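You operate a simulated robot arm through the tools that you are given. There is no shell and no other tool.

The job below is to be done with a simulated robot arm. You get a single attempt, and the scene is never put back.

Task
Check the purple photo tile on the light pad and file it in its slot.
Fine: its table number shows with the light pad on at high; the tile goes in the yellow slot with that number; switch the light pad off again and leave the other photo tiles alone.
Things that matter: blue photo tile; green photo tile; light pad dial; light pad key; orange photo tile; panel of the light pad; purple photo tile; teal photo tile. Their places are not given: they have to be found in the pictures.

Only the result counts: the job must be done as asked and must still hold three seconds after the hand-in. Knocking over, shifting, dropping, spilling or breaking anything else fails it.

Robot
A 6-joint arm with a four-finger gripper, fixed in place. Base frame: the origin is on the floor under the middle of its stand, x ahead of it, y to its left, z up. Units: mm, rad, N and s.
It reaches about 1012 mm from its shoulder. Its first joint turns from -2.897 to 2.897 rad. Payload 3.43 kg.
The TCP is the grasp point between the finger pads, 30 mm short of the fingertips. In the tool frame z runs along the fingers and y along their closing line. The gripper opens to 120 mm; its body begins 85 mm behind the TCP.
Orientation is that of the tool frame in the base frame, as a unit quaternion [w, x, y, z]. With the fingers straight down and closing along the base's y, the tool's x points along the base's -x, its y along +y and its z along -z.

Tools
- The arm moves only by the tool send_rows. Its argument "series" is a list of rows, each a list of 6 numbers: the shift along the tool's x, y, z in mm, then the turn, a rotation vector about the tool's x, y, z in rad. In form: [[dx, dy, dz, wx, wy, wz], ...]. A call has 1 to 20 rows; each row shifts and turns the commanded pose from where the row before left it, along the tool's axes as they then stand. "gripper" is the gripper command, from -1 (shut) to 1 (fully open), values between in proportion, set as the call begins (left out, the last holds). Each row takes 0.2 s and may step no farther than 50 mm and 0.15 rad from the row before; otherwise, or with a gripper value out of range, the whole call is refused. Where a pose cannot be reached the arm comes as near as it can. A force on the tool above 90 N (or 10 N above the force at the start of the call, whichever is more), or a blocked arm, ends the call early, and 0.2 s more pass. Each finger travels about 136.2 mm/s and halts on what it meets, pressing with about 31 N; the grip force reading is that of the motor and also rises with nothing between the fingers. The clock runs only during rows and for 0.2 s after the last one: add rows that do not move to give the fingers time. The reply holds the time, the measured pose of the TCP, the force on the tool along the base axes, the opening and the grip force, in the units named above and with some noise, with the torque about the TCP (base axes, N m) and any sound that the robot's microphone picked up.
- Cameras (640 x 400 px; columns grow to the right, rows downward): "scene" is fixed at [48.6, 496.6, 1514.8]; the picture's right is [-0.15, -0.99, 0.00], its down [-0.88, 0.14, -0.46] and it looks along [0.46, -0.07, -0.89] (base axes); focal length 365 px, centre (320, 200). "wrist" rides on the gripper at [71, -17, -121] in the tool frame; the picture's right is [0.23, 0.97, 0.00], its down [-0.81, 0.19, -0.55] and it looks along [-0.54, 0.13, 0.83] (tool axes); focal length 275 px, centre (320, 200).
- grab_frame(camera): a new picture of that camera. It takes no simulated time.
- measure_at(camera, pixels): for up to 12 pixels [column, row] of the newest picture of that camera ("zoom" is the newest enlarged one), the place [x, y, z] in the base frame of the surface seen there, good to about 2 mm, but the place of the scene camera against the robot may be out by one fixed shift of up to 12 mm in any direction. It takes no simulated time.
- zoom(camera, box): a new picture of the part [left, top, right, bottom] of that camera's present view, enlarged. It takes no simulated time.
- hand_in(): hands the job in; it is judged then, once.

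Leave the gripper open and the arm clear of the work at the hand-in unless told otherwise.

The tools are called after "Emit:" by a JSON object that holds its "name" and its "arguments". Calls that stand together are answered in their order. send_rows: Moves the arm, as the interface text tells. Its arguments: {"type":"object","properties":{"series":{"type":"array"},"gripper":{"type":"number"}},"required":["series"]} The other tools are called the same way: grab_frame (camera) takes a picture; measure_at (camera, pixels) gives the place of the surface under pixels of a picture; zoom (camera, box) takes an enlarged picture of a part of a camera's view; hand_in () hands the job in.

At the start:

```text
t: 0.0
tool_pos: [196.1, 407.9, 1170.2]
tcp_rot: [-0.001, 0.0, 1.0, 0.001]
contact_force: [1.2, -0.3, -0.5]
ft_torque: [0.0, 0.02, 0.01]
finger_gap: 119.9
grasp_force: 0.1
```

scene: 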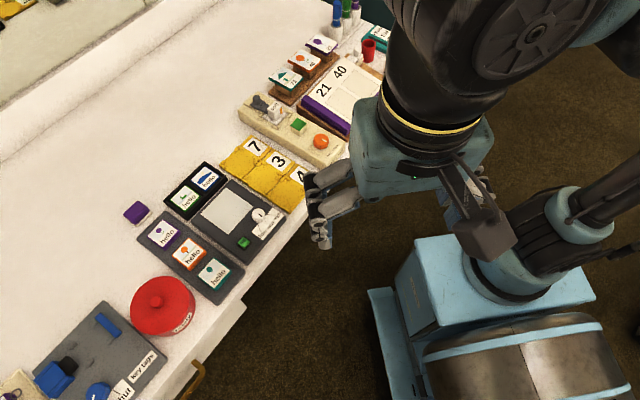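
wrist: 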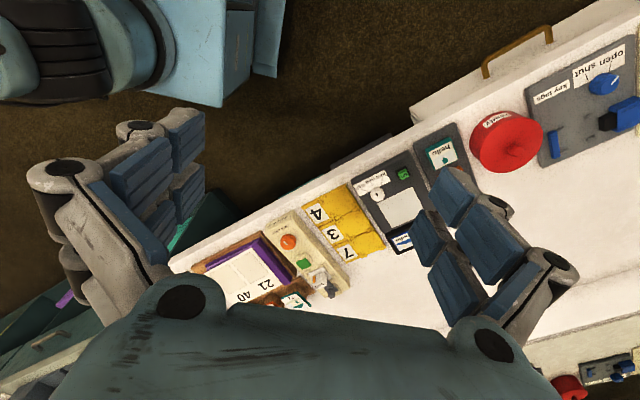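

I see a counter with a light pad (dark plate with a pale panel near pixel 227,210), yellow slots with 7/3/4 cards near (275,170), and several photo tiles. I'll zoom in on those regions of the scene picture.

Emit:
{"name": "zoom", "arguments": {"camera": "scene", "box": [110, 130, 330, 310]}}

Emit:
{"name": "zoom", "arguments": {"camera": "scene", "box": [160, 155, 300, 265]}}

Emit:
{"name": "zoom", "arguments": {"camera": "scene", "box": [230, 0, 400, 170]}}

```text
2.22 times, centred on (220, 220) of scene
```

zoom: 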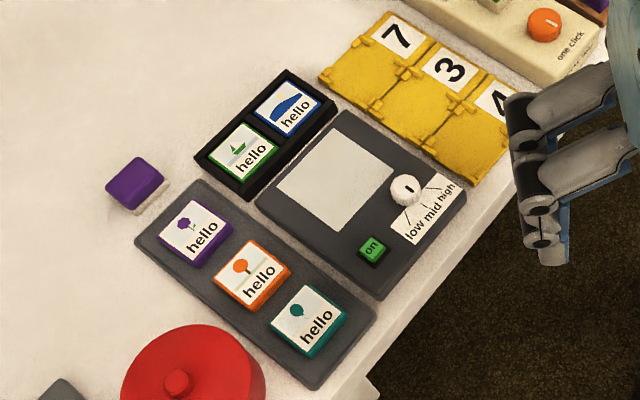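

```text
3.64 times, centred on (230, 210) of scene
```

zoom: 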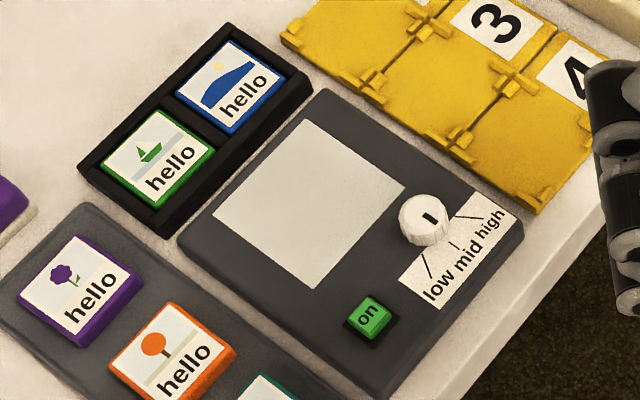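

```text
2.35 times, centred on (315, 85) of scene
```

zoom: 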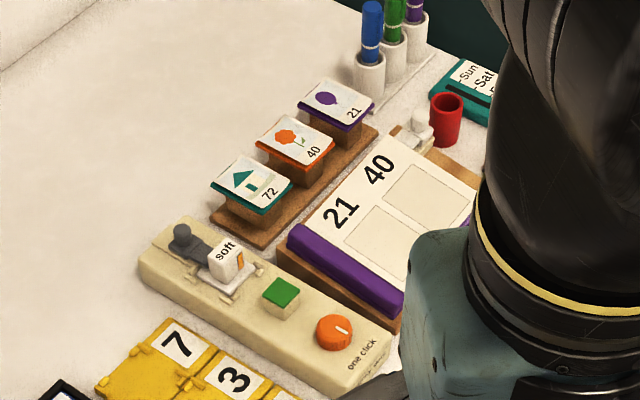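

The gray tray holds purple, orange and teal tiles; the black tray holds green and blue. The light pad has a panel, a dial (low/mid/high) and a green "on" key. Now I measure places with the 3.64x-like zoom of the pad region.

Emit:
{"name": "zoom", "arguments": {"camera": "scene", "box": [110, 130, 330, 310]}}

Emit:
{"name": "zoom", "arguments": {"camera": "wrist", "box": [280, 120, 500, 270]}}

```text
2.22 times, centred on (220, 220) of scene
```

zoom: 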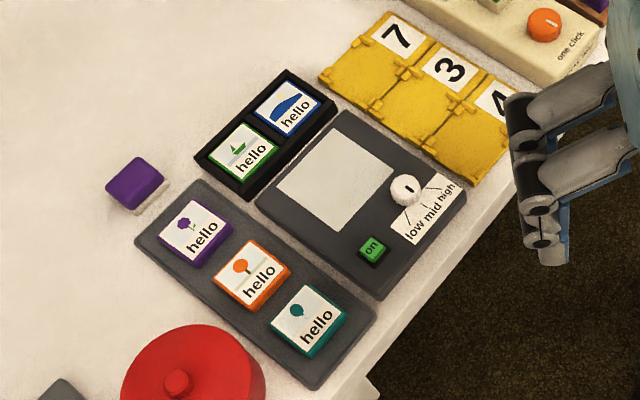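

```text
2.67 times, centred on (390, 195) of wrist
```

zoom: 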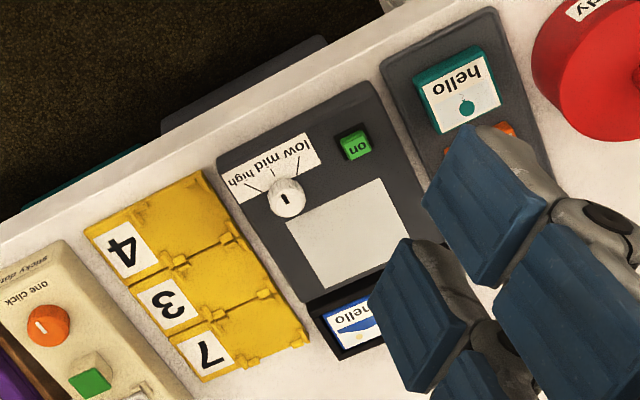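

The newest zoom is the wrist one; I measure the dial (286,198), key (354,145), panel corners, teal tile and slot cards there, and the full tray in the scene picture.

Emit:
{"name": "measure_at", "arguments": {"camera": "zoom", "pixels": [[286, 198], [354, 145], [288, 228], [378, 181], [410, 246], [331, 287], [275, 240], [125, 250], [165, 302], [205, 350], [462, 100], [250, 265]]}}

Emit:
{"name": "measure_at", "arguments": {"camera": "scene", "pixels": [[165, 235], [188, 255], [214, 272], [191, 194], [207, 178], [249, 195], [238, 243], [206, 214], [240, 206], [262, 214], [137, 212], [255, 145]]}}

```text
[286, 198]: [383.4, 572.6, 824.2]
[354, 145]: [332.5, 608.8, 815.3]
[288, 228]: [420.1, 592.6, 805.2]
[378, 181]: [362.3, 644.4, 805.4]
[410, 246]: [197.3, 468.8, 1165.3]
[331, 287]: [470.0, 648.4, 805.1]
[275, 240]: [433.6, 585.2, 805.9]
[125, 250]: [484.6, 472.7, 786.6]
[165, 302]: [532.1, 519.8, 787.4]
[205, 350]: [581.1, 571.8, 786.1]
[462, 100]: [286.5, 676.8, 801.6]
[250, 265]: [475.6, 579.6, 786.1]
```

```text
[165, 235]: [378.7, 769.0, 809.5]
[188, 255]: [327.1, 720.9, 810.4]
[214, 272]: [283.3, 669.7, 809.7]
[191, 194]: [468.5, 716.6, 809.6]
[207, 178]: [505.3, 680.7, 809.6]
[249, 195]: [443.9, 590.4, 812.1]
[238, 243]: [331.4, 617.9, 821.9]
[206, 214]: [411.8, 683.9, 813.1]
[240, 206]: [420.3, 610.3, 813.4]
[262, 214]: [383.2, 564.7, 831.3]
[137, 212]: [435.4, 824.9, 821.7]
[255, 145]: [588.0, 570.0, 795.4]
```

From the wrist picture the pad and tiles are turned about 48° in the base frame. I turn the tool by that angle at the present height first so the closing line runs across the tray row.

Emit:
{"name": "send_rows", "arguments": {"series": [[0, 0, 0, 0, 0, -0.14], [0, 0, 0, 0, 0, -0.14], [0, 0, 0, 0, 0, -0.14], [0, 0, 0, 0, 0, -0.14], [0, 0, 0, 0, 0, -0.14], [0, 0, 0, 0, 0, -0.14], [0, 0, 0, 0, 0, 0]], "gripper": 1}}

```text
t: 1.6
tool_pos: [180.6, 407.0, 1172.6]
tcp_rot: [0.004, -0.409, 0.913, -0.001]
contact_force: [-0.5, -0.1, -0.4]
ft_torque: [0.0, 0.01, 0.0]
finger_gap: 120.2
grasp_force: 0.0
```

The tool now points at 48°. Next I move out and down toward the tray for a closer view.

Emit:
{"name": "send_rows", "arguments": {"series": [[-38, 15, 24, 0, 0, 0], [-38, 15, 24, 0, 0, 0], [-38, 15, 24, 0, 0, 0], [-38, 15, 24, 0, 0, 0], [-38, 15, 24, 0, 0, 0], [0, 0, 0, 0, 0, 0]]}}

Emit:
{"name": "grab_frame", "arguments": {"camera": "wrist"}}

Emit:
{"name": "grab_frame", "arguments": {"camera": "scene"}}

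```text
t: 3.0
tool_pos: [255.3, 600.9, 1053.8]
tcp_rot: [0.005, -0.408, 0.913, 0.0]
contact_force: [-0.2, 0.6, 0.8]
ft_torque: [-0.04, 0.01, 0.02]
finger_gap: 120.0
grasp_force: 0.1
```

```text
taken
```

wrist: 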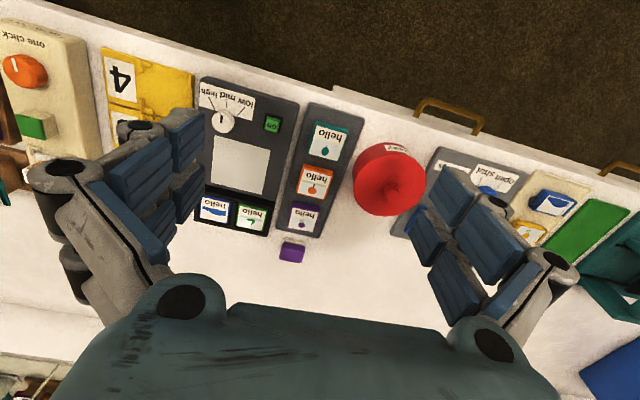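

```text
taken
```

scene: 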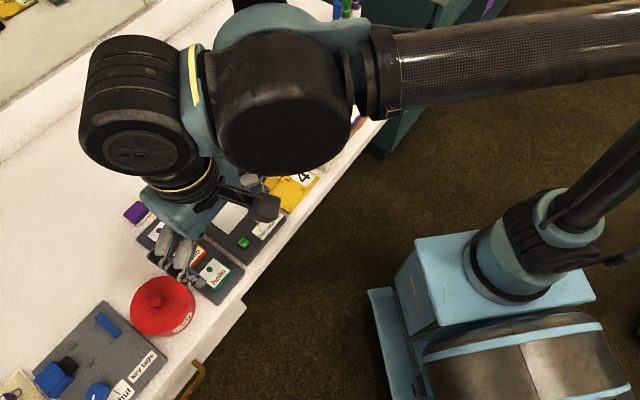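

Now the tray is visible at (310,185) in the wrist picture, and the pad at (240,160). I zoom in on both.

Emit:
{"name": "zoom", "arguments": {"camera": "wrist", "box": [190, 70, 370, 270]}}

Emit:
{"name": "zoom", "arguments": {"camera": "wrist", "box": [190, 90, 360, 196]}}

Emit:
{"name": "zoom", "arguments": {"camera": "wrist", "box": [195, 154, 355, 264]}}

```text
2.00 times, centred on (280, 170) of wrist
```

zoom: 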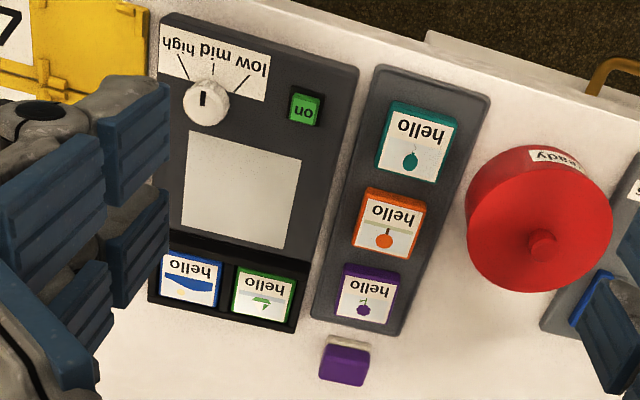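

```text
3.76 times, centred on (275, 143) of wrist
```

zoom: 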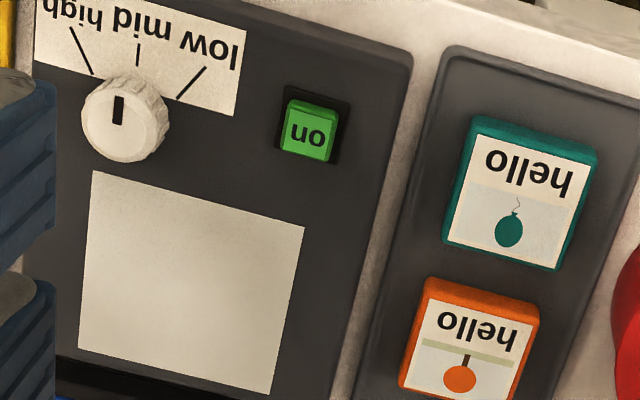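

```text
3.64 times, centred on (275, 209) of wrist
```

zoom: 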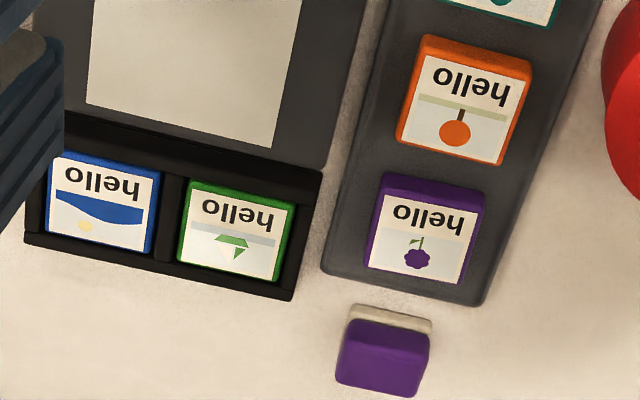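

I measure the purple tile's top corners, the tray surface around it, the orange tile and the table in this zoom.

Emit:
{"name": "measure_at", "arguments": {"camera": "zoom", "pixels": [[390, 190], [480, 203], [463, 280], [370, 265], [428, 232], [350, 240], [495, 240], [420, 290], [440, 172], [462, 105], [410, 320], [580, 300]]}}

```text
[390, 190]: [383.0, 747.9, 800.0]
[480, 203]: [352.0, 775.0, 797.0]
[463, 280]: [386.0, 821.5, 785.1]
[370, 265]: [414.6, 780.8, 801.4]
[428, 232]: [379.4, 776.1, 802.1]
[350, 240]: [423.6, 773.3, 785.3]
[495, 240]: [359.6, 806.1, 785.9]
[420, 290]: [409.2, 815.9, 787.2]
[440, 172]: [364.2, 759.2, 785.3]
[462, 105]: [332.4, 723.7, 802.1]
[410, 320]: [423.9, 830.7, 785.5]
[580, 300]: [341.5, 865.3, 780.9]
```

Tile tops are near z=802, tray 785, table 781. To know the finger geometry, I measure points on the finger pads in the wrist picture.

Emit:
{"name": "grab_frame", "arguments": {"camera": "wrist"}}

Emit:
{"name": "measure_at", "arguments": {"camera": "wrist", "pixels": [[202, 115], [166, 118], [203, 165], [203, 180], [203, 208], [178, 222], [445, 172], [432, 212], [480, 195], [415, 215], [440, 262], [523, 245]]}}

Emit:
{"name": "zoom", "arguments": {"camera": "wrist", "box": [60, 80, 260, 280]}}

```text
taken
```

wrist: 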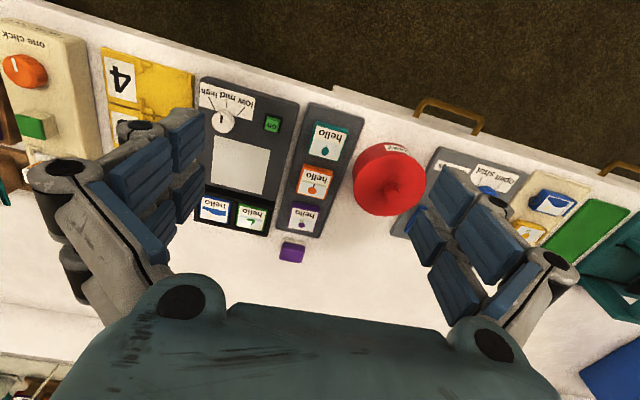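

```text
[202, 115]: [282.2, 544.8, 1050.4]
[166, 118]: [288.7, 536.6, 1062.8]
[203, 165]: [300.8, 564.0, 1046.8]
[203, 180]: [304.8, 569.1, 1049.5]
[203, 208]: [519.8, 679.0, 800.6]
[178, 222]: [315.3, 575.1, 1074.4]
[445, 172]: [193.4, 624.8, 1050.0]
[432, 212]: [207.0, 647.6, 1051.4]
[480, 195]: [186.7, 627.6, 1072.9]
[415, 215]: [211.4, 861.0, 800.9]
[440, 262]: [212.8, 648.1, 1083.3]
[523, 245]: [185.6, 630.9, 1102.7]
```

```text
2.00 times, centred on (160, 180) of wrist
```

zoom: 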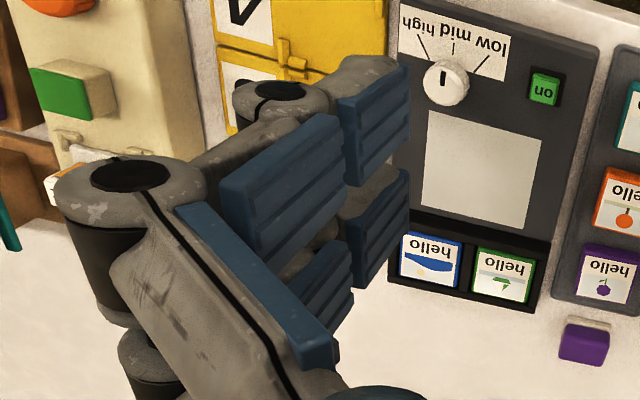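

The two fingers on each side span about ±25 mm along tool x. I close the gripper part-way in free air to see how the tips move.

Emit:
{"name": "send_rows", "arguments": {"series": [[0, 0, 0, 0, 0, 0], [0, 0, 0, 0, 0, 0]], "gripper": -0.3}}

Emit:
{"name": "grab_frame", "arguments": {"camera": "wrist"}}

Emit:
{"name": "zoom", "arguments": {"camera": "scene", "box": [110, 130, 310, 310]}}

```text
t: 3.6
tool_pos: [255.0, 601.3, 1054.7]
tcp_rot: [0.004, -0.408, 0.913, 0.0]
contact_force: [0.1, 0.2, 0.2]
ft_torque: [-0.01, 0.0, 0.01]
finger_gap: 42.0
grasp_force: 0.1
```

```text
taken
```

wrist: 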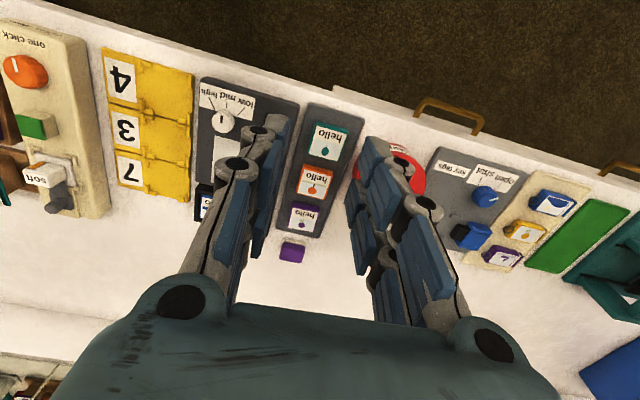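

```text
2.22 times, centred on (210, 220) of scene
```

zoom: 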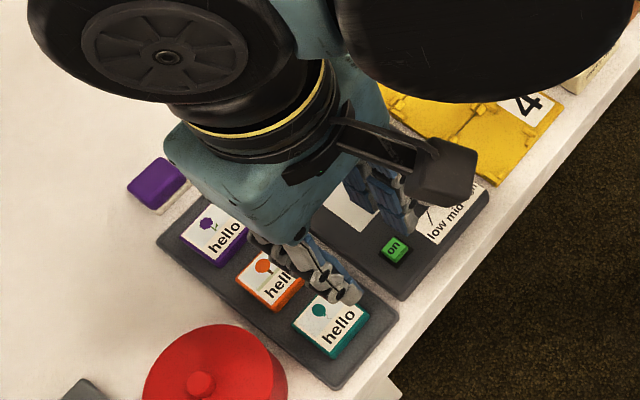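

With the gap at 42 mm the fingers look straight. I measure points at the finger ends and also the slots now visible on the left.

Emit:
{"name": "measure_at", "arguments": {"camera": "wrist", "pixels": [[286, 120], [262, 254], [274, 190], [366, 142], [350, 188], [362, 270], [266, 245], [255, 150], [233, 163], [423, 202], [400, 165], [378, 145]]}}

Emit:
{"name": "zoom", "arguments": {"camera": "wrist", "box": [90, 40, 250, 220]}}

```text
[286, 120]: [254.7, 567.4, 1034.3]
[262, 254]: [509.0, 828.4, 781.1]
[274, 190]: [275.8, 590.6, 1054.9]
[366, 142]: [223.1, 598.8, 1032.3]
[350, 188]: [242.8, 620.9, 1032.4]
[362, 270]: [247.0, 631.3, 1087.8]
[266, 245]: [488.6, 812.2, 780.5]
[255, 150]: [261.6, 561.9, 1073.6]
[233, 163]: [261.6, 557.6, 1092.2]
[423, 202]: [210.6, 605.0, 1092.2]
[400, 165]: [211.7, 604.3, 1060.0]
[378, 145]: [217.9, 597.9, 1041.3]
```

```text
2.22 times, centred on (170, 130) of wrist
```

zoom: 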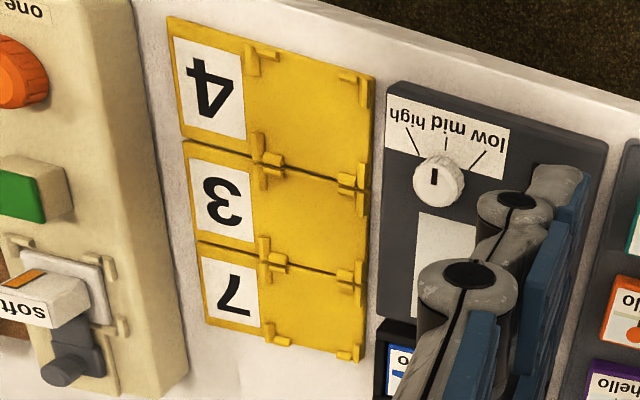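

The tips swing on an arc (about 22+ mm below TCP at a 42 mm gap). The three slots show corner nubs around each tile place. I move over to look closely at the slots and the dial.

Emit:
{"name": "send_rows", "arguments": {"series": [[1.8, -41, 11.5, 0, 0, 0], [1.8, -41, 11.5, 0, 0, 0], [1.8, -41, 11.5, 0, 0, 0], [1.8, -41, 11.5, 0, 0, 0], [1.8, -41, 11.5, 0, 0, 0], [1.8, -41, 11.5, 0, 0, 0], [0, 0, 0, 0, 0, 0]], "gripper": 1}}

Emit:
{"name": "grab_frame", "arguments": {"camera": "wrist"}}

```text
t: 5.2
tool_pos: [430.3, 427.0, 983.0]
tcp_rot: [0.004, -0.408, 0.913, -0.001]
contact_force: [0.2, 0.9, 0.1]
ft_torque: [0.0, 0.01, 0.02]
finger_gap: 120.0
grasp_force: 0.1
```

```text
taken
```

wrist: 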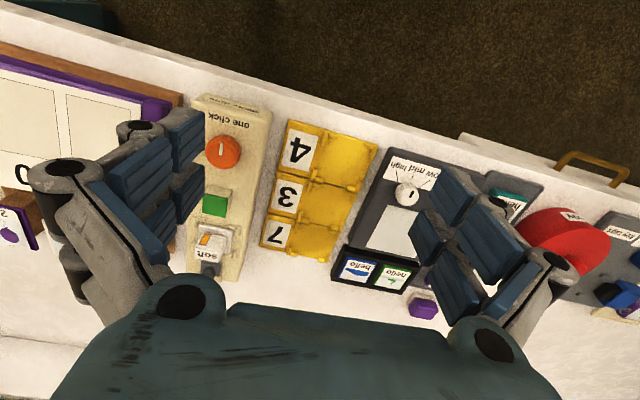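

I zoom into the slots (320,195) and the dial (405,193).

Emit:
{"name": "zoom", "arguments": {"camera": "wrist", "box": [340, 140, 450, 210]}}

Emit:
{"name": "zoom", "arguments": {"camera": "wrist", "box": [250, 110, 400, 270]}}

```text
5.71 times, centred on (395, 175) of wrist
```

zoom: 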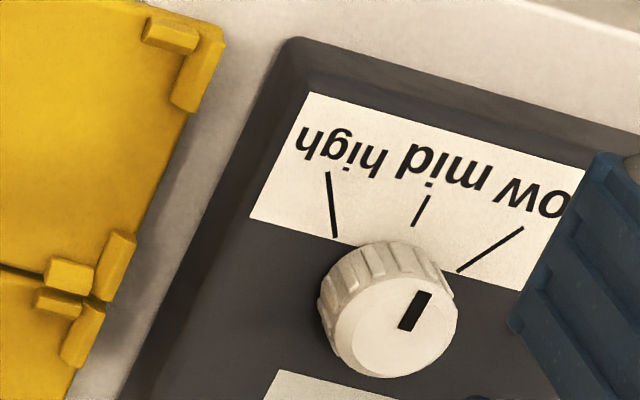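

```text
2.50 times, centred on (325, 190) of wrist
```

zoom: 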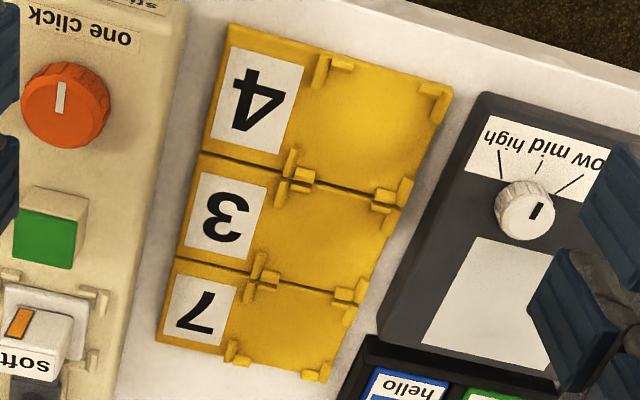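

The dial's black pointer now sits near "mid". I re-zoom on the dial and measure the mark lines, the pointer ends and the knob rim for exact angles.

Emit:
{"name": "zoom", "arguments": {"camera": "wrist", "box": [340, 140, 450, 210]}}

Emit:
{"name": "measure_at", "arguments": {"camera": "zoom", "pixels": [[335, 235], [328, 175], [415, 224], [428, 197], [461, 270], [521, 229], [403, 328], [426, 294], [335, 330], [455, 315], [390, 375], [400, 270]]}}

Emit:
{"name": "measure_at", "arguments": {"camera": "zoom", "pixels": [[310, 95], [250, 215], [275, 375], [230, 330], [395, 325], [325, 290], [450, 260], [200, 300], [100, 200], [520, 290], [180, 35], [205, 60]]}}

```text
5.71 times, centred on (395, 175) of wrist
```

zoom: 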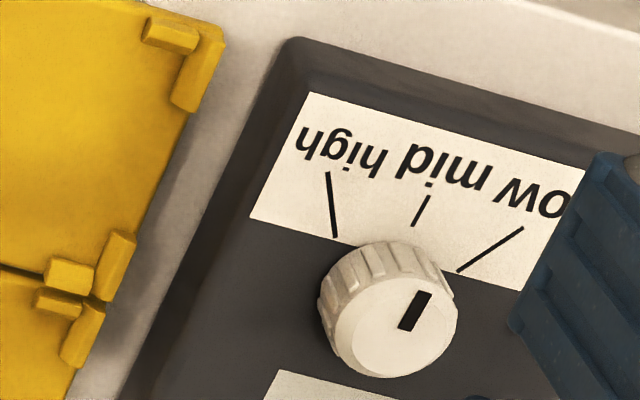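

```text
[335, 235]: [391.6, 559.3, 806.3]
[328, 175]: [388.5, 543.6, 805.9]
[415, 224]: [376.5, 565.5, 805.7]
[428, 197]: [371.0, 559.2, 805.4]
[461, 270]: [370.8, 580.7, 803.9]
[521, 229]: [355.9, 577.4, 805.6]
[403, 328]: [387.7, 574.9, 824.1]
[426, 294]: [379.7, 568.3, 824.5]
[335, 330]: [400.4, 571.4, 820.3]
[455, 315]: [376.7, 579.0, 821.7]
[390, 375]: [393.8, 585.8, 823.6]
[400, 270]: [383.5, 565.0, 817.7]
```

```text
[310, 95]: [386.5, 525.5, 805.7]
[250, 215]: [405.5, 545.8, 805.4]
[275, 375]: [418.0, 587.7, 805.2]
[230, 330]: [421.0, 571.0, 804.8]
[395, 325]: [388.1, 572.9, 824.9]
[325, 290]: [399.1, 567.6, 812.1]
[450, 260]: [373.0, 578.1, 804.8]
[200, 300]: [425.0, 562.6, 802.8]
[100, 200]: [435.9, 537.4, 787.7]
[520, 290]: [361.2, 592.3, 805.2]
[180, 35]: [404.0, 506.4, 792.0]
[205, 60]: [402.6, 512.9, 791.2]
```

Pad top is z≈805, knob top ≈824. I move closer over the dial for an exact look.

Emit:
{"name": "send_rows", "arguments": {"series": [[-0.6, 38, 21, 0, 0, 0], [-0.6, 38, 21, 0, 0, 0], [-0.6, 38, 21, 0, 0, 0], [0, 0, 0, 0, 0, 0]]}}

Emit:
{"name": "grab_frame", "arguments": {"camera": "wrist"}}

Emit:
{"name": "zoom", "arguments": {"camera": "wrist", "box": [230, 100, 410, 240]}}

```text
t: 6.2
tool_pos: [345.9, 507.5, 921.3]
tcp_rot: [0.004, -0.409, 0.913, -0.001]
contact_force: [0.1, 0.2, -0.3]
ft_torque: [0.0, 0.0, 0.0]
finger_gap: 120.3
grasp_force: 0.1
```

```text
taken
```

wrist: 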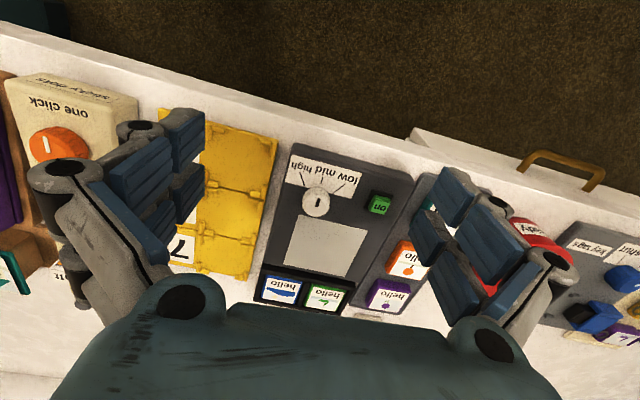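

```text
2.86 times, centred on (320, 170) of wrist
```

zoom: 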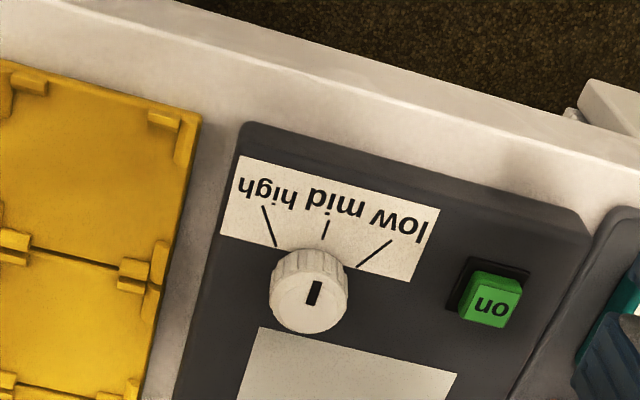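

Emit:
{"name": "zoom", "arguments": {"camera": "wrist", "box": [280, 145, 370, 225]}}

```text
5.00 times, centred on (325, 185) of wrist
```

zoom: 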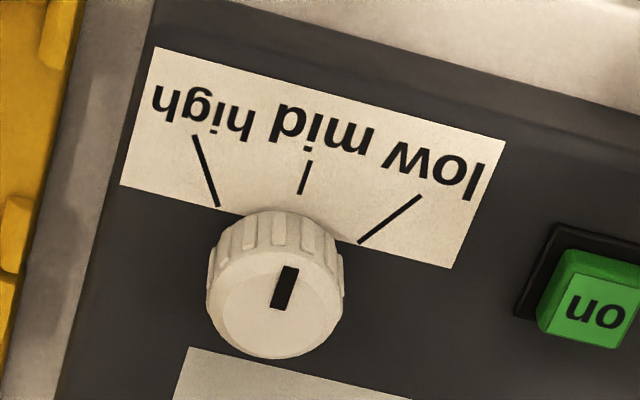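

The knob's top face centre looks to be at (272,306); I measure the rim, pointer, tick lines and key corners.

Emit:
{"name": "measure_at", "arguments": {"camera": "zoom", "pixels": [[277, 306], [291, 270], [272, 308], [212, 300], [335, 315], [270, 352], [282, 258], [240, 215], [230, 345], [318, 345], [225, 262], [325, 272]]}}

Emit:
{"name": "measure_at", "arguments": {"camera": "zoom", "pixels": [[217, 205], [195, 137], [300, 193], [309, 162], [361, 241], [419, 196], [156, 48], [504, 142], [122, 184], [453, 266], [595, 300], [570, 256]]}}

```text
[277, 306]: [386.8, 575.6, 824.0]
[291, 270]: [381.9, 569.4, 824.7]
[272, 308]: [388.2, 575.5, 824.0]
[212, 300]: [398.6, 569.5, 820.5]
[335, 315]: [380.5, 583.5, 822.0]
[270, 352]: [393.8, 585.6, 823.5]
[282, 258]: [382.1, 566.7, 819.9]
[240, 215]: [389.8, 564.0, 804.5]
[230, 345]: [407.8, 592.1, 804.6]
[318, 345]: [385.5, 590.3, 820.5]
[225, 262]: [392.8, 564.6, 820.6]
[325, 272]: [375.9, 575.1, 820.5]
```

```text
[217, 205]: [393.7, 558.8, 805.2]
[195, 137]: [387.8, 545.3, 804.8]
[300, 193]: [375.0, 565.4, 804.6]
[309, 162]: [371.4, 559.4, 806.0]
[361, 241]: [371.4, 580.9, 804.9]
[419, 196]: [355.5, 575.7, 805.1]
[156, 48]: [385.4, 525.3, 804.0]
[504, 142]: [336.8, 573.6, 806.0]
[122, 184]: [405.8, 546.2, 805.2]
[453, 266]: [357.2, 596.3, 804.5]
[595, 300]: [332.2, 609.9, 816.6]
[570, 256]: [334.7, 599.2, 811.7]
```

The knob is centred near (386.8, 576), radius ≈13, pointer at mid; the "high" mark's inner end is about 60–65° counter-clockwise (from above) of mid. I turn the tool 30° the other way and set the gap to 50 mm to prepare for gripping the knob.

Emit:
{"name": "send_rows", "arguments": {"series": [[0, 0, 0, 0, 0, 0.13], [0, 0, 0, 0, 0, 0.13], [0, 0, 0, 0, 0, 0.13], [0, 0, 0, 0, 0, 0.13], [0, 0, 0, 0, 0, 0], [0, 0, 0, 0, 0, 0]], "gripper": -0.167}}

```text
t: 7.6
tool_pos: [345.9, 507.0, 921.1]
tcp_rot: [0.005, -0.159, 0.987, -0.001]
contact_force: [0.5, 0.3, 0.4]
ft_torque: [0.04, -0.01, 0.02]
finger_gap: 50.3
grasp_force: 0.1
```

Heading is now 18.3°. I move to above the knob at z=870.

Emit:
{"name": "send_rows", "arguments": {"series": [[-20.2, 17.5, 17, 0, 0, 0], [-20.2, 17.5, 17, 0, 0, 0], [-20.2, 17.6, 17, 0, 0, 0], [0, 0, 0, 0, 0, 0], [0, 0, 0, 0, 0, 0]]}}

Emit:
{"name": "grab_frame", "arguments": {"camera": "wrist"}}

Emit:
{"name": "zoom", "arguments": {"camera": "wrist", "box": [230, 80, 410, 220]}}

```text
t: 8.8
tool_pos: [387.0, 575.1, 870.7]
tcp_rot: [0.005, -0.159, 0.987, 0.0]
contact_force: [-1.0, -0.4, 0.4]
ft_torque: [0.04, 0.0, 0.0]
finger_gap: 50.0
grasp_force: 0.0
```

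```text
taken
```

wrist: 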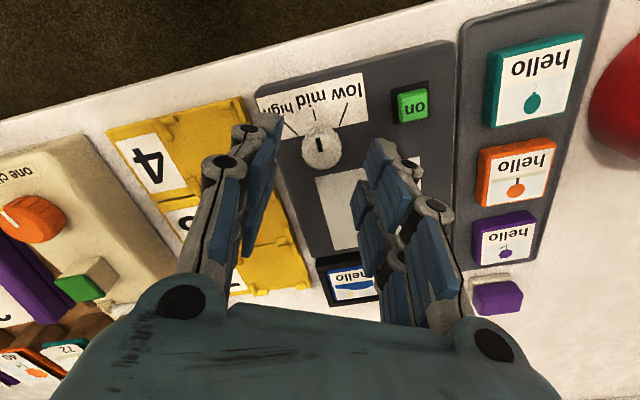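

```text
2.86 times, centred on (320, 150) of wrist
```

zoom: 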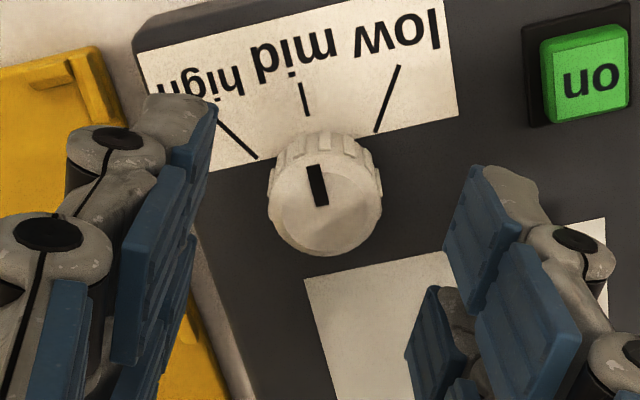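

I re-measure the knob's top face from this closer view.

Emit:
{"name": "measure_at", "arguments": {"camera": "zoom", "pixels": [[325, 208], [280, 215], [374, 205], [326, 250], [318, 164], [290, 240], [362, 236], [350, 172], [285, 180], [322, 203], [312, 168], [590, 80]]}}

```text
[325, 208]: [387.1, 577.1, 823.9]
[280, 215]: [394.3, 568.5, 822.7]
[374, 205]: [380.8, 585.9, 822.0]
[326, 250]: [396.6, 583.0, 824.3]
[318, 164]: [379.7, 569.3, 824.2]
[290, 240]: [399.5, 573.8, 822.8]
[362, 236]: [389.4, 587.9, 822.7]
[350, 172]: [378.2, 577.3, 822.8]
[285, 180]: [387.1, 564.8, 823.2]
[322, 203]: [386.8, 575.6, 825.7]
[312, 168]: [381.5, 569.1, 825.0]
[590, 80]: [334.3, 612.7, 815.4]
```

The knob centre is (388.2, 576.3). I shift by about 1.5 mm and descend to TCP z≈838 with the fingers still open around the knob.

Emit:
{"name": "send_rows", "arguments": {"series": [[-1.5, 0.8, 11, 0, 0, 0], [0, 0, 11, 0, 0, 0], [0, 0, 10, 0, 0, 0], [0, 0, 0, 0, 0, 0]]}}

Emit:
{"name": "grab_frame", "arguments": {"camera": "wrist"}}

```text
t: 9.8
tool_pos: [389.9, 576.9, 838.6]
tcp_rot: [0.004, -0.16, 0.987, 0.0]
contact_force: [-0.4, -0.1, -0.3]
ft_torque: [0.03, 0.02, 0.03]
finger_gap: 49.8
grasp_force: 0.1
```

```text
taken
```

wrist: 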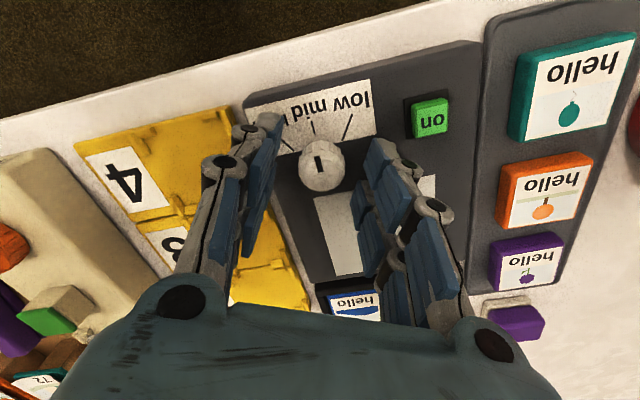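

Fingers straddle the knob with no contact force. I close on it.

Emit:
{"name": "send_rows", "arguments": {"series": [[0, 0, 0, 0, 0, 0], [0, 0, 0, 0, 0, 0], [0, 0, 0, 0, 0, 0]], "gripper": -1}}

Emit:
{"name": "grab_frame", "arguments": {"camera": "wrist"}}

```text
t: 10.6
tool_pos: [390.8, 575.5, 838.4]
tcp_rot: [0.004, -0.16, 0.987, 0.0]
contact_force: [-2.6, 17.9, 6.2]
ft_torque: [0.67, 0.21, 0.02]
finger_gap: 23.2
grasp_force: 45.3
```

```text
taken
```

wrist: 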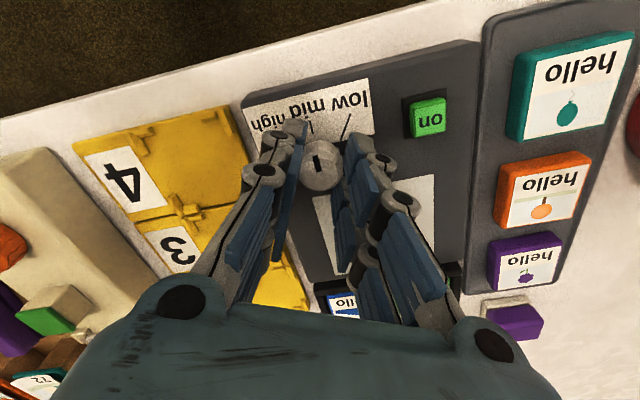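

The knob is held (gap 23 mm). I begin turning counter-clockwise (seen from above): 4 rows of −0.13 rad about tool z, with a small relief shift.

Emit:
{"name": "send_rows", "arguments": {"series": [[0, 0.5, 0, 0, 0, -0.065], [0, 0, 0, 0, 0, -0.13], [0, 0, 0, 0, 0, -0.13], [0, 0, 0, 0, 0, -0.13], [0, 0, 0, 0, 0, -0.065], [0, 0, 0, 0, 0, 0]]}}

Emit:
{"name": "grab_frame", "arguments": {"camera": "wrist"}}

Emit:
{"name": "zoom", "arguments": {"camera": "wrist", "box": [260, 90, 420, 210]}}

```text
t: 12.0
tool_pos: [390.3, 577.3, 838.5]
tcp_rot: [0.006, -0.409, 0.913, -0.001]
contact_force: [15.5, 21.7, 34.3]
ft_torque: [0.57, -0.47, 0.0]
finger_gap: 23.4
grasp_force: 44.9
```

```text
taken
```

wrist: 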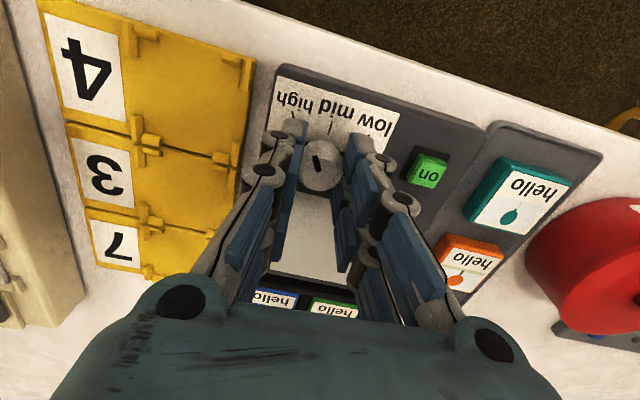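

```text
3.33 times, centred on (340, 150) of wrist
```

zoom: 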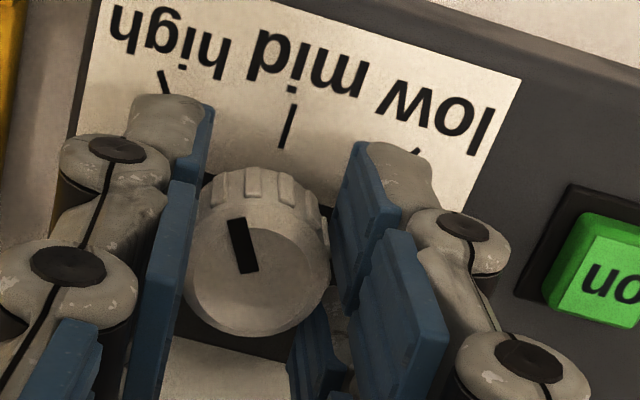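

The knob turns with the fingers (pointer now about 30° past mid). There is some upward force (34 N), so I ease up 1 mm and continue turning another 0.52 rad.

Emit:
{"name": "send_rows", "arguments": {"series": [[0, 0, -1, 0, 0, -0.065], [0, 0, 0, 0, 0, -0.13], [0, 0, 0, 0, 0, -0.13], [0, 0, 0, 0, 0, -0.13], [0, 0, 0, 0, 0, -0.065], [0, 0, 0, 0, 0, 0]]}}

Emit:
{"name": "grab_frame", "arguments": {"camera": "wrist"}}

Emit:
{"name": "zoom", "arguments": {"camera": "wrist", "box": [260, 90, 420, 210]}}

```text
t: 13.4
tool_pos: [390.9, 576.9, 839.5]
tcp_rot: [0.003, -0.63, 0.776, -0.004]
contact_force: [12.8, 4.3, -42.0]
ft_torque: [0.25, -0.3, 0.02]
finger_gap: 23.7
grasp_force: 45.4
```

```text
taken
```

wrist: 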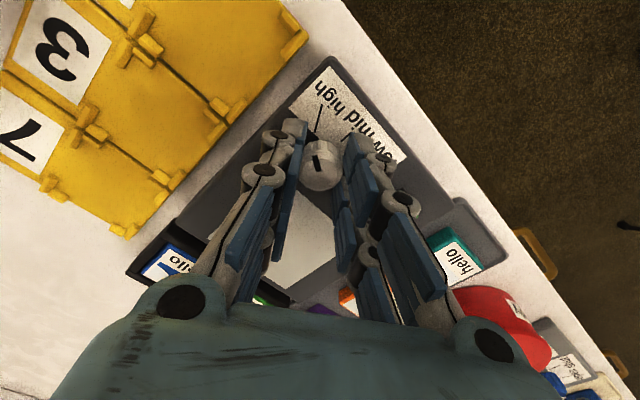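

```text
3.33 times, centred on (340, 150) of wrist
```

zoom: 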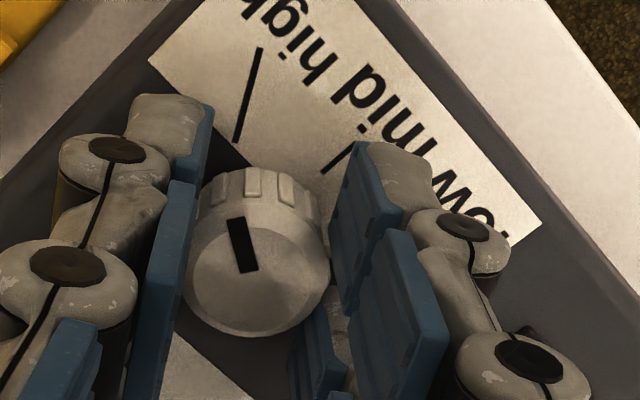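

The knob has turned 60° and the pointer aims at the inner end of the "high" mark (237,141). I lower the 1 mm back while opening to release.

Emit:
{"name": "send_rows", "arguments": {"series": [[0, 0, 0.5, 0, 0, 0], [0, 0, 0, 0, 0, 0], [0, 0, 0, 0, 0, 0]], "gripper": -0.167}}

Emit:
{"name": "send_rows", "arguments": {"series": [[0, 0, -15, 0, 0, 0], [0, 0, -20, 0, 0, 0], [0, 0, -20, 0, 0, 0], [0, 0, 0, 0, 0, 0]]}}

Emit:
{"name": "grab_frame", "arguments": {"camera": "wrist"}}

Emit:
{"name": "zoom", "arguments": {"camera": "wrist", "box": [260, 80, 420, 200]}}

```text
t: 14.2
tool_pos: [389.0, 577.6, 839.1]
tcp_rot: [0.004, -0.63, 0.777, -0.002]
contact_force: [0.2, -0.4, 0.2]
ft_torque: [0.0, -0.03, -0.03]
finger_gap: 50.4
grasp_force: 0.0
```

```text
t: 15.2
tool_pos: [387.8, 577.9, 894.9]
tcp_rot: [0.004, -0.629, 0.778, -0.002]
contact_force: [0.7, 0.9, -0.2]
ft_torque: [0.01, 0.03, 0.02]
finger_gap: 50.0
grasp_force: 0.1
```

```text
taken
```

wrist: 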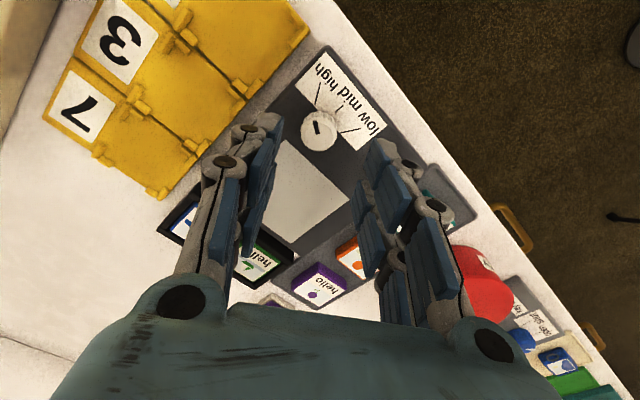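

```text
3.33 times, centred on (340, 140) of wrist
```

zoom: 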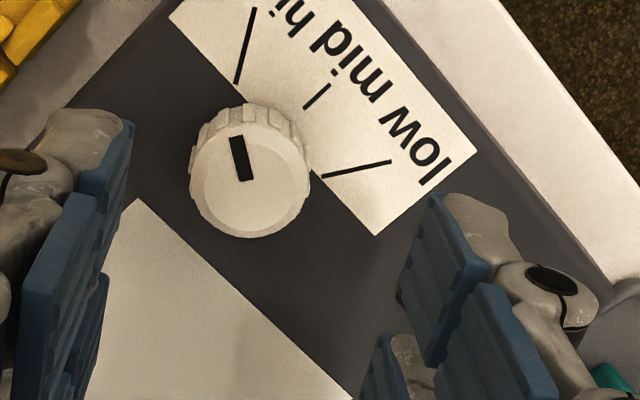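

I check the pointer direction and ticks from this view.

Emit:
{"name": "measure_at", "arguments": {"camera": "zoom", "pixels": [[246, 178], [236, 138], [237, 82], [255, 8], [306, 108], [329, 84], [323, 178], [390, 161], [250, 180], [252, 234], [192, 180], [308, 175]]}}

Emit:
{"name": "measure_at", "arguments": {"camera": "wrist", "pixels": [[286, 142], [348, 197], [302, 258], [245, 195]]}}

```text
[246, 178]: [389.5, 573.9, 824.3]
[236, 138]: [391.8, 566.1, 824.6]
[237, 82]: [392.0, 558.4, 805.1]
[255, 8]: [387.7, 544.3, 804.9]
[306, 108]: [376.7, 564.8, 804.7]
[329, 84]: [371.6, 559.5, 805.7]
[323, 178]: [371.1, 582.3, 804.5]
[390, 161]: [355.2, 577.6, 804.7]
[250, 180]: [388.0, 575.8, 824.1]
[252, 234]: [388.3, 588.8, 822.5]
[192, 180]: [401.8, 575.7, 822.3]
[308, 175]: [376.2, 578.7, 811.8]
```

```text
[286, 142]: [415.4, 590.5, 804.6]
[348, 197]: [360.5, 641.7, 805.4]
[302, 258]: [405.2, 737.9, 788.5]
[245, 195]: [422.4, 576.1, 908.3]
```

The pointer is at about −72° versus mid at −133°: a 60° turn, at the high mark. Next is the key. I turn the tool back to 48° and look at the key.

Emit:
{"name": "send_rows", "arguments": {"series": [[0, 0, 0, 0, 0, 0.13], [0, 0, 0, 0, 0, 0.13], [0, 0, 0, 0, 0, 0.13], [0, 0, 0, 0, 0, 0.14], [5, 20, 0, 0, 0, 0], [5, 20, 0, 0, 0, 0], [0, 0, 0, 0, 0, 0]]}}

Emit:
{"name": "grab_frame", "arguments": {"camera": "wrist"}}

Emit:
{"name": "zoom", "arguments": {"camera": "wrist", "box": [260, 80, 420, 200]}}

```text
t: 16.8
tool_pos: [351.9, 597.4, 893.6]
tcp_rot: [0.005, -0.404, 0.915, -0.001]
contact_force: [-0.3, 0.0, -0.2]
ft_torque: [-0.04, -0.03, 0.03]
finger_gap: 50.1
grasp_force: 0.0
```

```text
taken
```

wrist: 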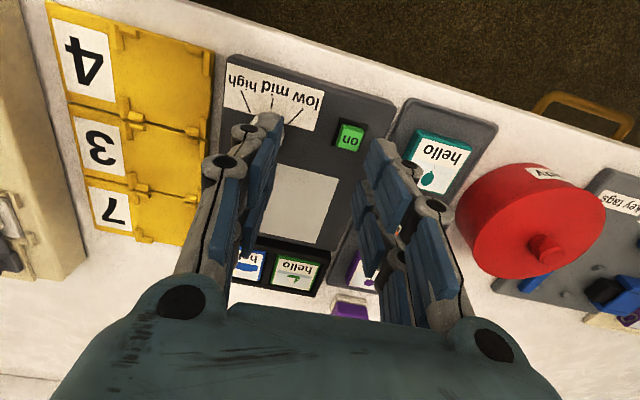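

```text
3.33 times, centred on (340, 140) of wrist
```

zoom: 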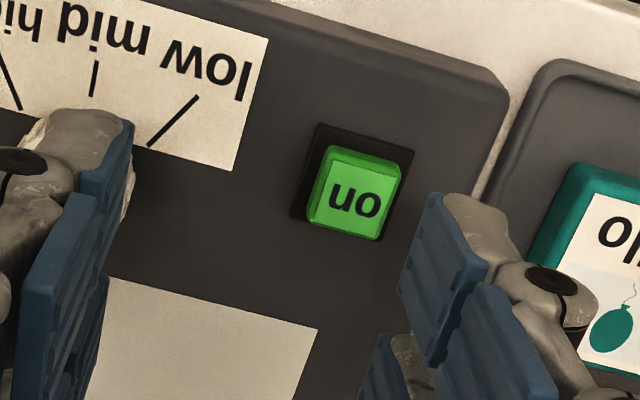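

I measure the key's top corners, the bezel, panel corners and teal tile.

Emit:
{"name": "measure_at", "arguments": {"camera": "zoom", "pixels": [[358, 198], [333, 165], [395, 176], [382, 232], [318, 222], [300, 215], [318, 128], [411, 152], [588, 195], [106, 280], [315, 330], [470, 170]]}}

```text
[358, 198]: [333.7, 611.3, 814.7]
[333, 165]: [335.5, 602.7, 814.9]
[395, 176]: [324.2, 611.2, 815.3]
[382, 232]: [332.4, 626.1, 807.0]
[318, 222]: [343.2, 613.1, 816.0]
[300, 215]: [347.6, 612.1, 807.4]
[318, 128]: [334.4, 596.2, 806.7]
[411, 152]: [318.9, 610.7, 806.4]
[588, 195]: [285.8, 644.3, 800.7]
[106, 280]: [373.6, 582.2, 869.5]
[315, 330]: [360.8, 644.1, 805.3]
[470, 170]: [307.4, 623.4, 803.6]
```

Key centre is about (333.5, 611), top z≈815. I shut the gripper and move above it, to TCP z≈855.

Emit:
{"name": "send_rows", "arguments": {"series": [[1.2, 11.4, 0, 0, 0, 0], [1.1, 11.4, 13, 0, 0, 0], [0, 0, 13, 0, 0, 0], [0, 0, 12.6, 0, 0, 0], [0, 0, 0, 0, 0, 0]], "gripper": -1}}

Emit:
{"name": "grab_frame", "arguments": {"camera": "wrist"}}

Emit:
{"name": "zoom", "arguments": {"camera": "wrist", "box": [260, 80, 420, 200]}}

```text
t: 18.0
tool_pos: [333.7, 609.4, 856.3]
tcp_rot: [0.004, -0.403, 0.915, -0.001]
contact_force: [-0.4, 0.1, 0.4]
ft_torque: [0.02, 0.02, 0.01]
finger_gap: 0.0
grasp_force: 31.2
```

```text
taken
```

wrist: 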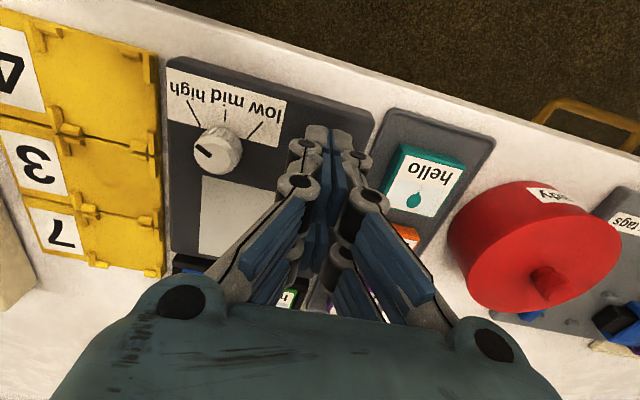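

```text
3.33 times, centred on (340, 140) of wrist
```

zoom: 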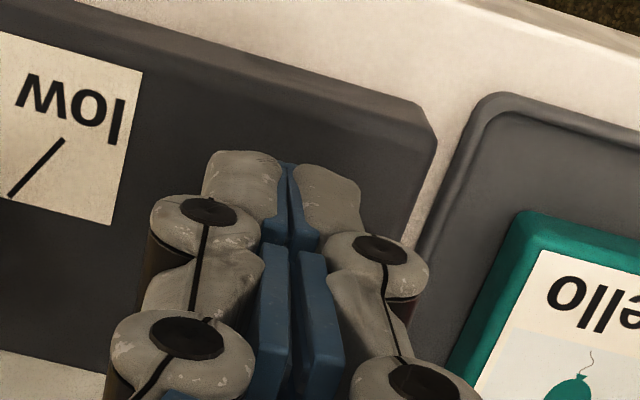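

Closed fingers hide the key right under them. I lower in small steps, watching force and sound.

Emit:
{"name": "send_rows", "arguments": {"series": [[-1, 1, 4, 0, 0, 0], [0, 0, 4, 0, 0, 0], [0, 0, 2, 0, 0, 0], [0, 0, 0, 0, 0, 0]]}}

Emit:
{"name": "send_rows", "arguments": {"series": [[0, 0, 1, 0, 0, 0], [0, 0, 1, 0, 0, 0], [0, 0, 0, 0, 0, 0]]}}

```text
t: 19.0
tool_pos: [334.5, 611.6, 846.6]
tcp_rot: [0.004, -0.404, 0.915, -0.001]
contact_force: [-0.5, 0.0, 0.4]
ft_torque: [-0.02, -0.02, 0.0]
finger_gap: 0.0
grasp_force: 31.1
```

```text
t: 19.8
tool_pos: [334.1, 611.7, 843.4]
tcp_rot: [0.004, -0.404, 0.915, -0.001]
contact_force: [-0.3, 0.7, 0.5]
ft_torque: [0.02, 0.02, -0.01]
finger_gap: 0.0
grasp_force: 31.1
```

No contact yet at TCP z≈843.5. I go on lowering by 2 mm more.

Emit:
{"name": "send_rows", "arguments": {"series": [[0, 0, 1, 0, 0, 0], [0, 0, 1, 0, 0, 0], [0, 0, 0, 0, 0, 0]]}}

Emit:
{"name": "grab_frame", "arguments": {"camera": "wrist"}}

```text
t: 20.6
tool_pos: [335.0, 611.3, 841.4]
tcp_rot: [0.004, -0.404, 0.915, -0.001]
contact_force: [-0.3, 0.1, 0.3]
ft_torque: [-0.01, 0.01, 0.04]
finger_gap: 0.0
grasp_force: 31.2
```

```text
taken
```

wrist: 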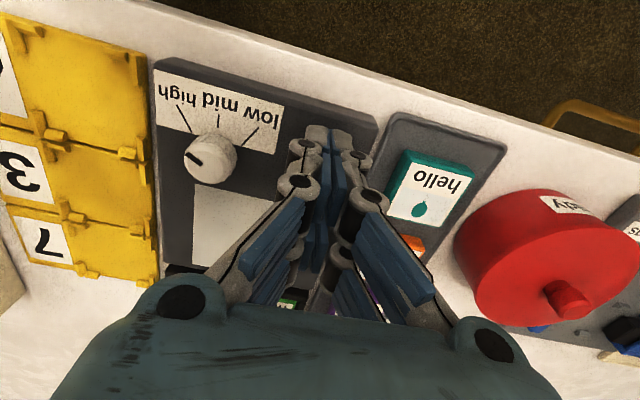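

Still no contact; the tips must end a bit higher than assumed. I keep lowering carefully.

Emit:
{"name": "send_rows", "arguments": {"series": [[0, 0, 1, 0, 0, 0], [0, 0, 1, 0, 0, 0], [0, 0, 0, 0, 0, 0]]}}

Emit:
{"name": "grab_frame", "arguments": {"camera": "wrist"}}

Emit:
{"name": "zoom", "arguments": {"camera": "scene", "box": [180, 160, 300, 280]}}

```text
t: 21.4
tool_pos: [334.3, 612.1, 839.9]
tcp_rot: [0.004, -0.404, 0.915, -0.002]
contact_force: [-1.0, 0.0, 1.0]
ft_torque: [0.0, 0.02, 0.03]
finger_gap: 0.1
grasp_force: 30.8
```

```text
taken
```

wrist: 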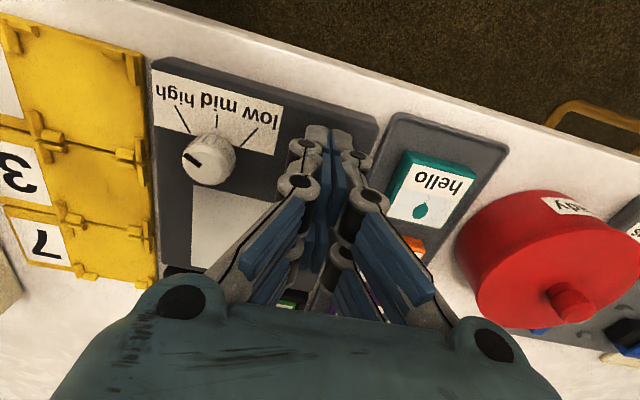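

```text
3.33 times, centred on (240, 220) of scene
```

zoom: 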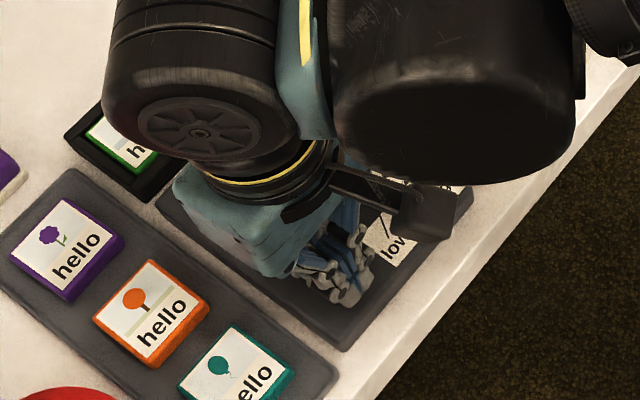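

I measure the visible fingertips to find how far they reach below the TCP.

Emit:
{"name": "measure_at", "arguments": {"camera": "wrist", "pixels": [[316, 130], [342, 135], [327, 140], [330, 135], [318, 127], [348, 137], [350, 143], [306, 130], [290, 160], [370, 160]]}}

```text
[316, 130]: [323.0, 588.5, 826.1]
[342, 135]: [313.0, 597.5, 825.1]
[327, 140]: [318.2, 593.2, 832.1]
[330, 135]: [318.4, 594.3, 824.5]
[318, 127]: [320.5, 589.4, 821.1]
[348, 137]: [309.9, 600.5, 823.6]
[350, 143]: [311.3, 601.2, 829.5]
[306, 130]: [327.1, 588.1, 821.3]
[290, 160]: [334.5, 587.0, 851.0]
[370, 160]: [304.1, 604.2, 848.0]
```

Visible parts of the tips reach to about z=821, so the lowest points are near the key top. I continue lowering.

Emit:
{"name": "send_rows", "arguments": {"series": [[0, 0, 1, 0, 0, 0], [0, 0, 1, 0, 0, 0], [0, 0, 0, 0, 0, 0]]}}

Emit:
{"name": "send_rows", "arguments": {"series": [[0, 0, 1, 0, 0, 0], [0, 0, 0, 0, 0, 0]]}}

```text
t: 22.2
tool_pos: [333.5, 610.2, 838.4]
tcp_rot: [0.005, -0.403, 0.915, 0.0]
contact_force: [1.2, 0.4, 2.3]
ft_torque: [0.0, -0.03, -0.01]
finger_gap: 5.9
grasp_force: 33.3
heard: click
```

```text
t: 22.8
tool_pos: [334.0, 610.8, 837.4]
tcp_rot: [0.004, -0.404, 0.915, -0.001]
contact_force: [1.0, 0.1, 2.7]
ft_torque: [-0.02, 0.0, 0.03]
finger_gap: 6.1
grasp_force: 33.0
```

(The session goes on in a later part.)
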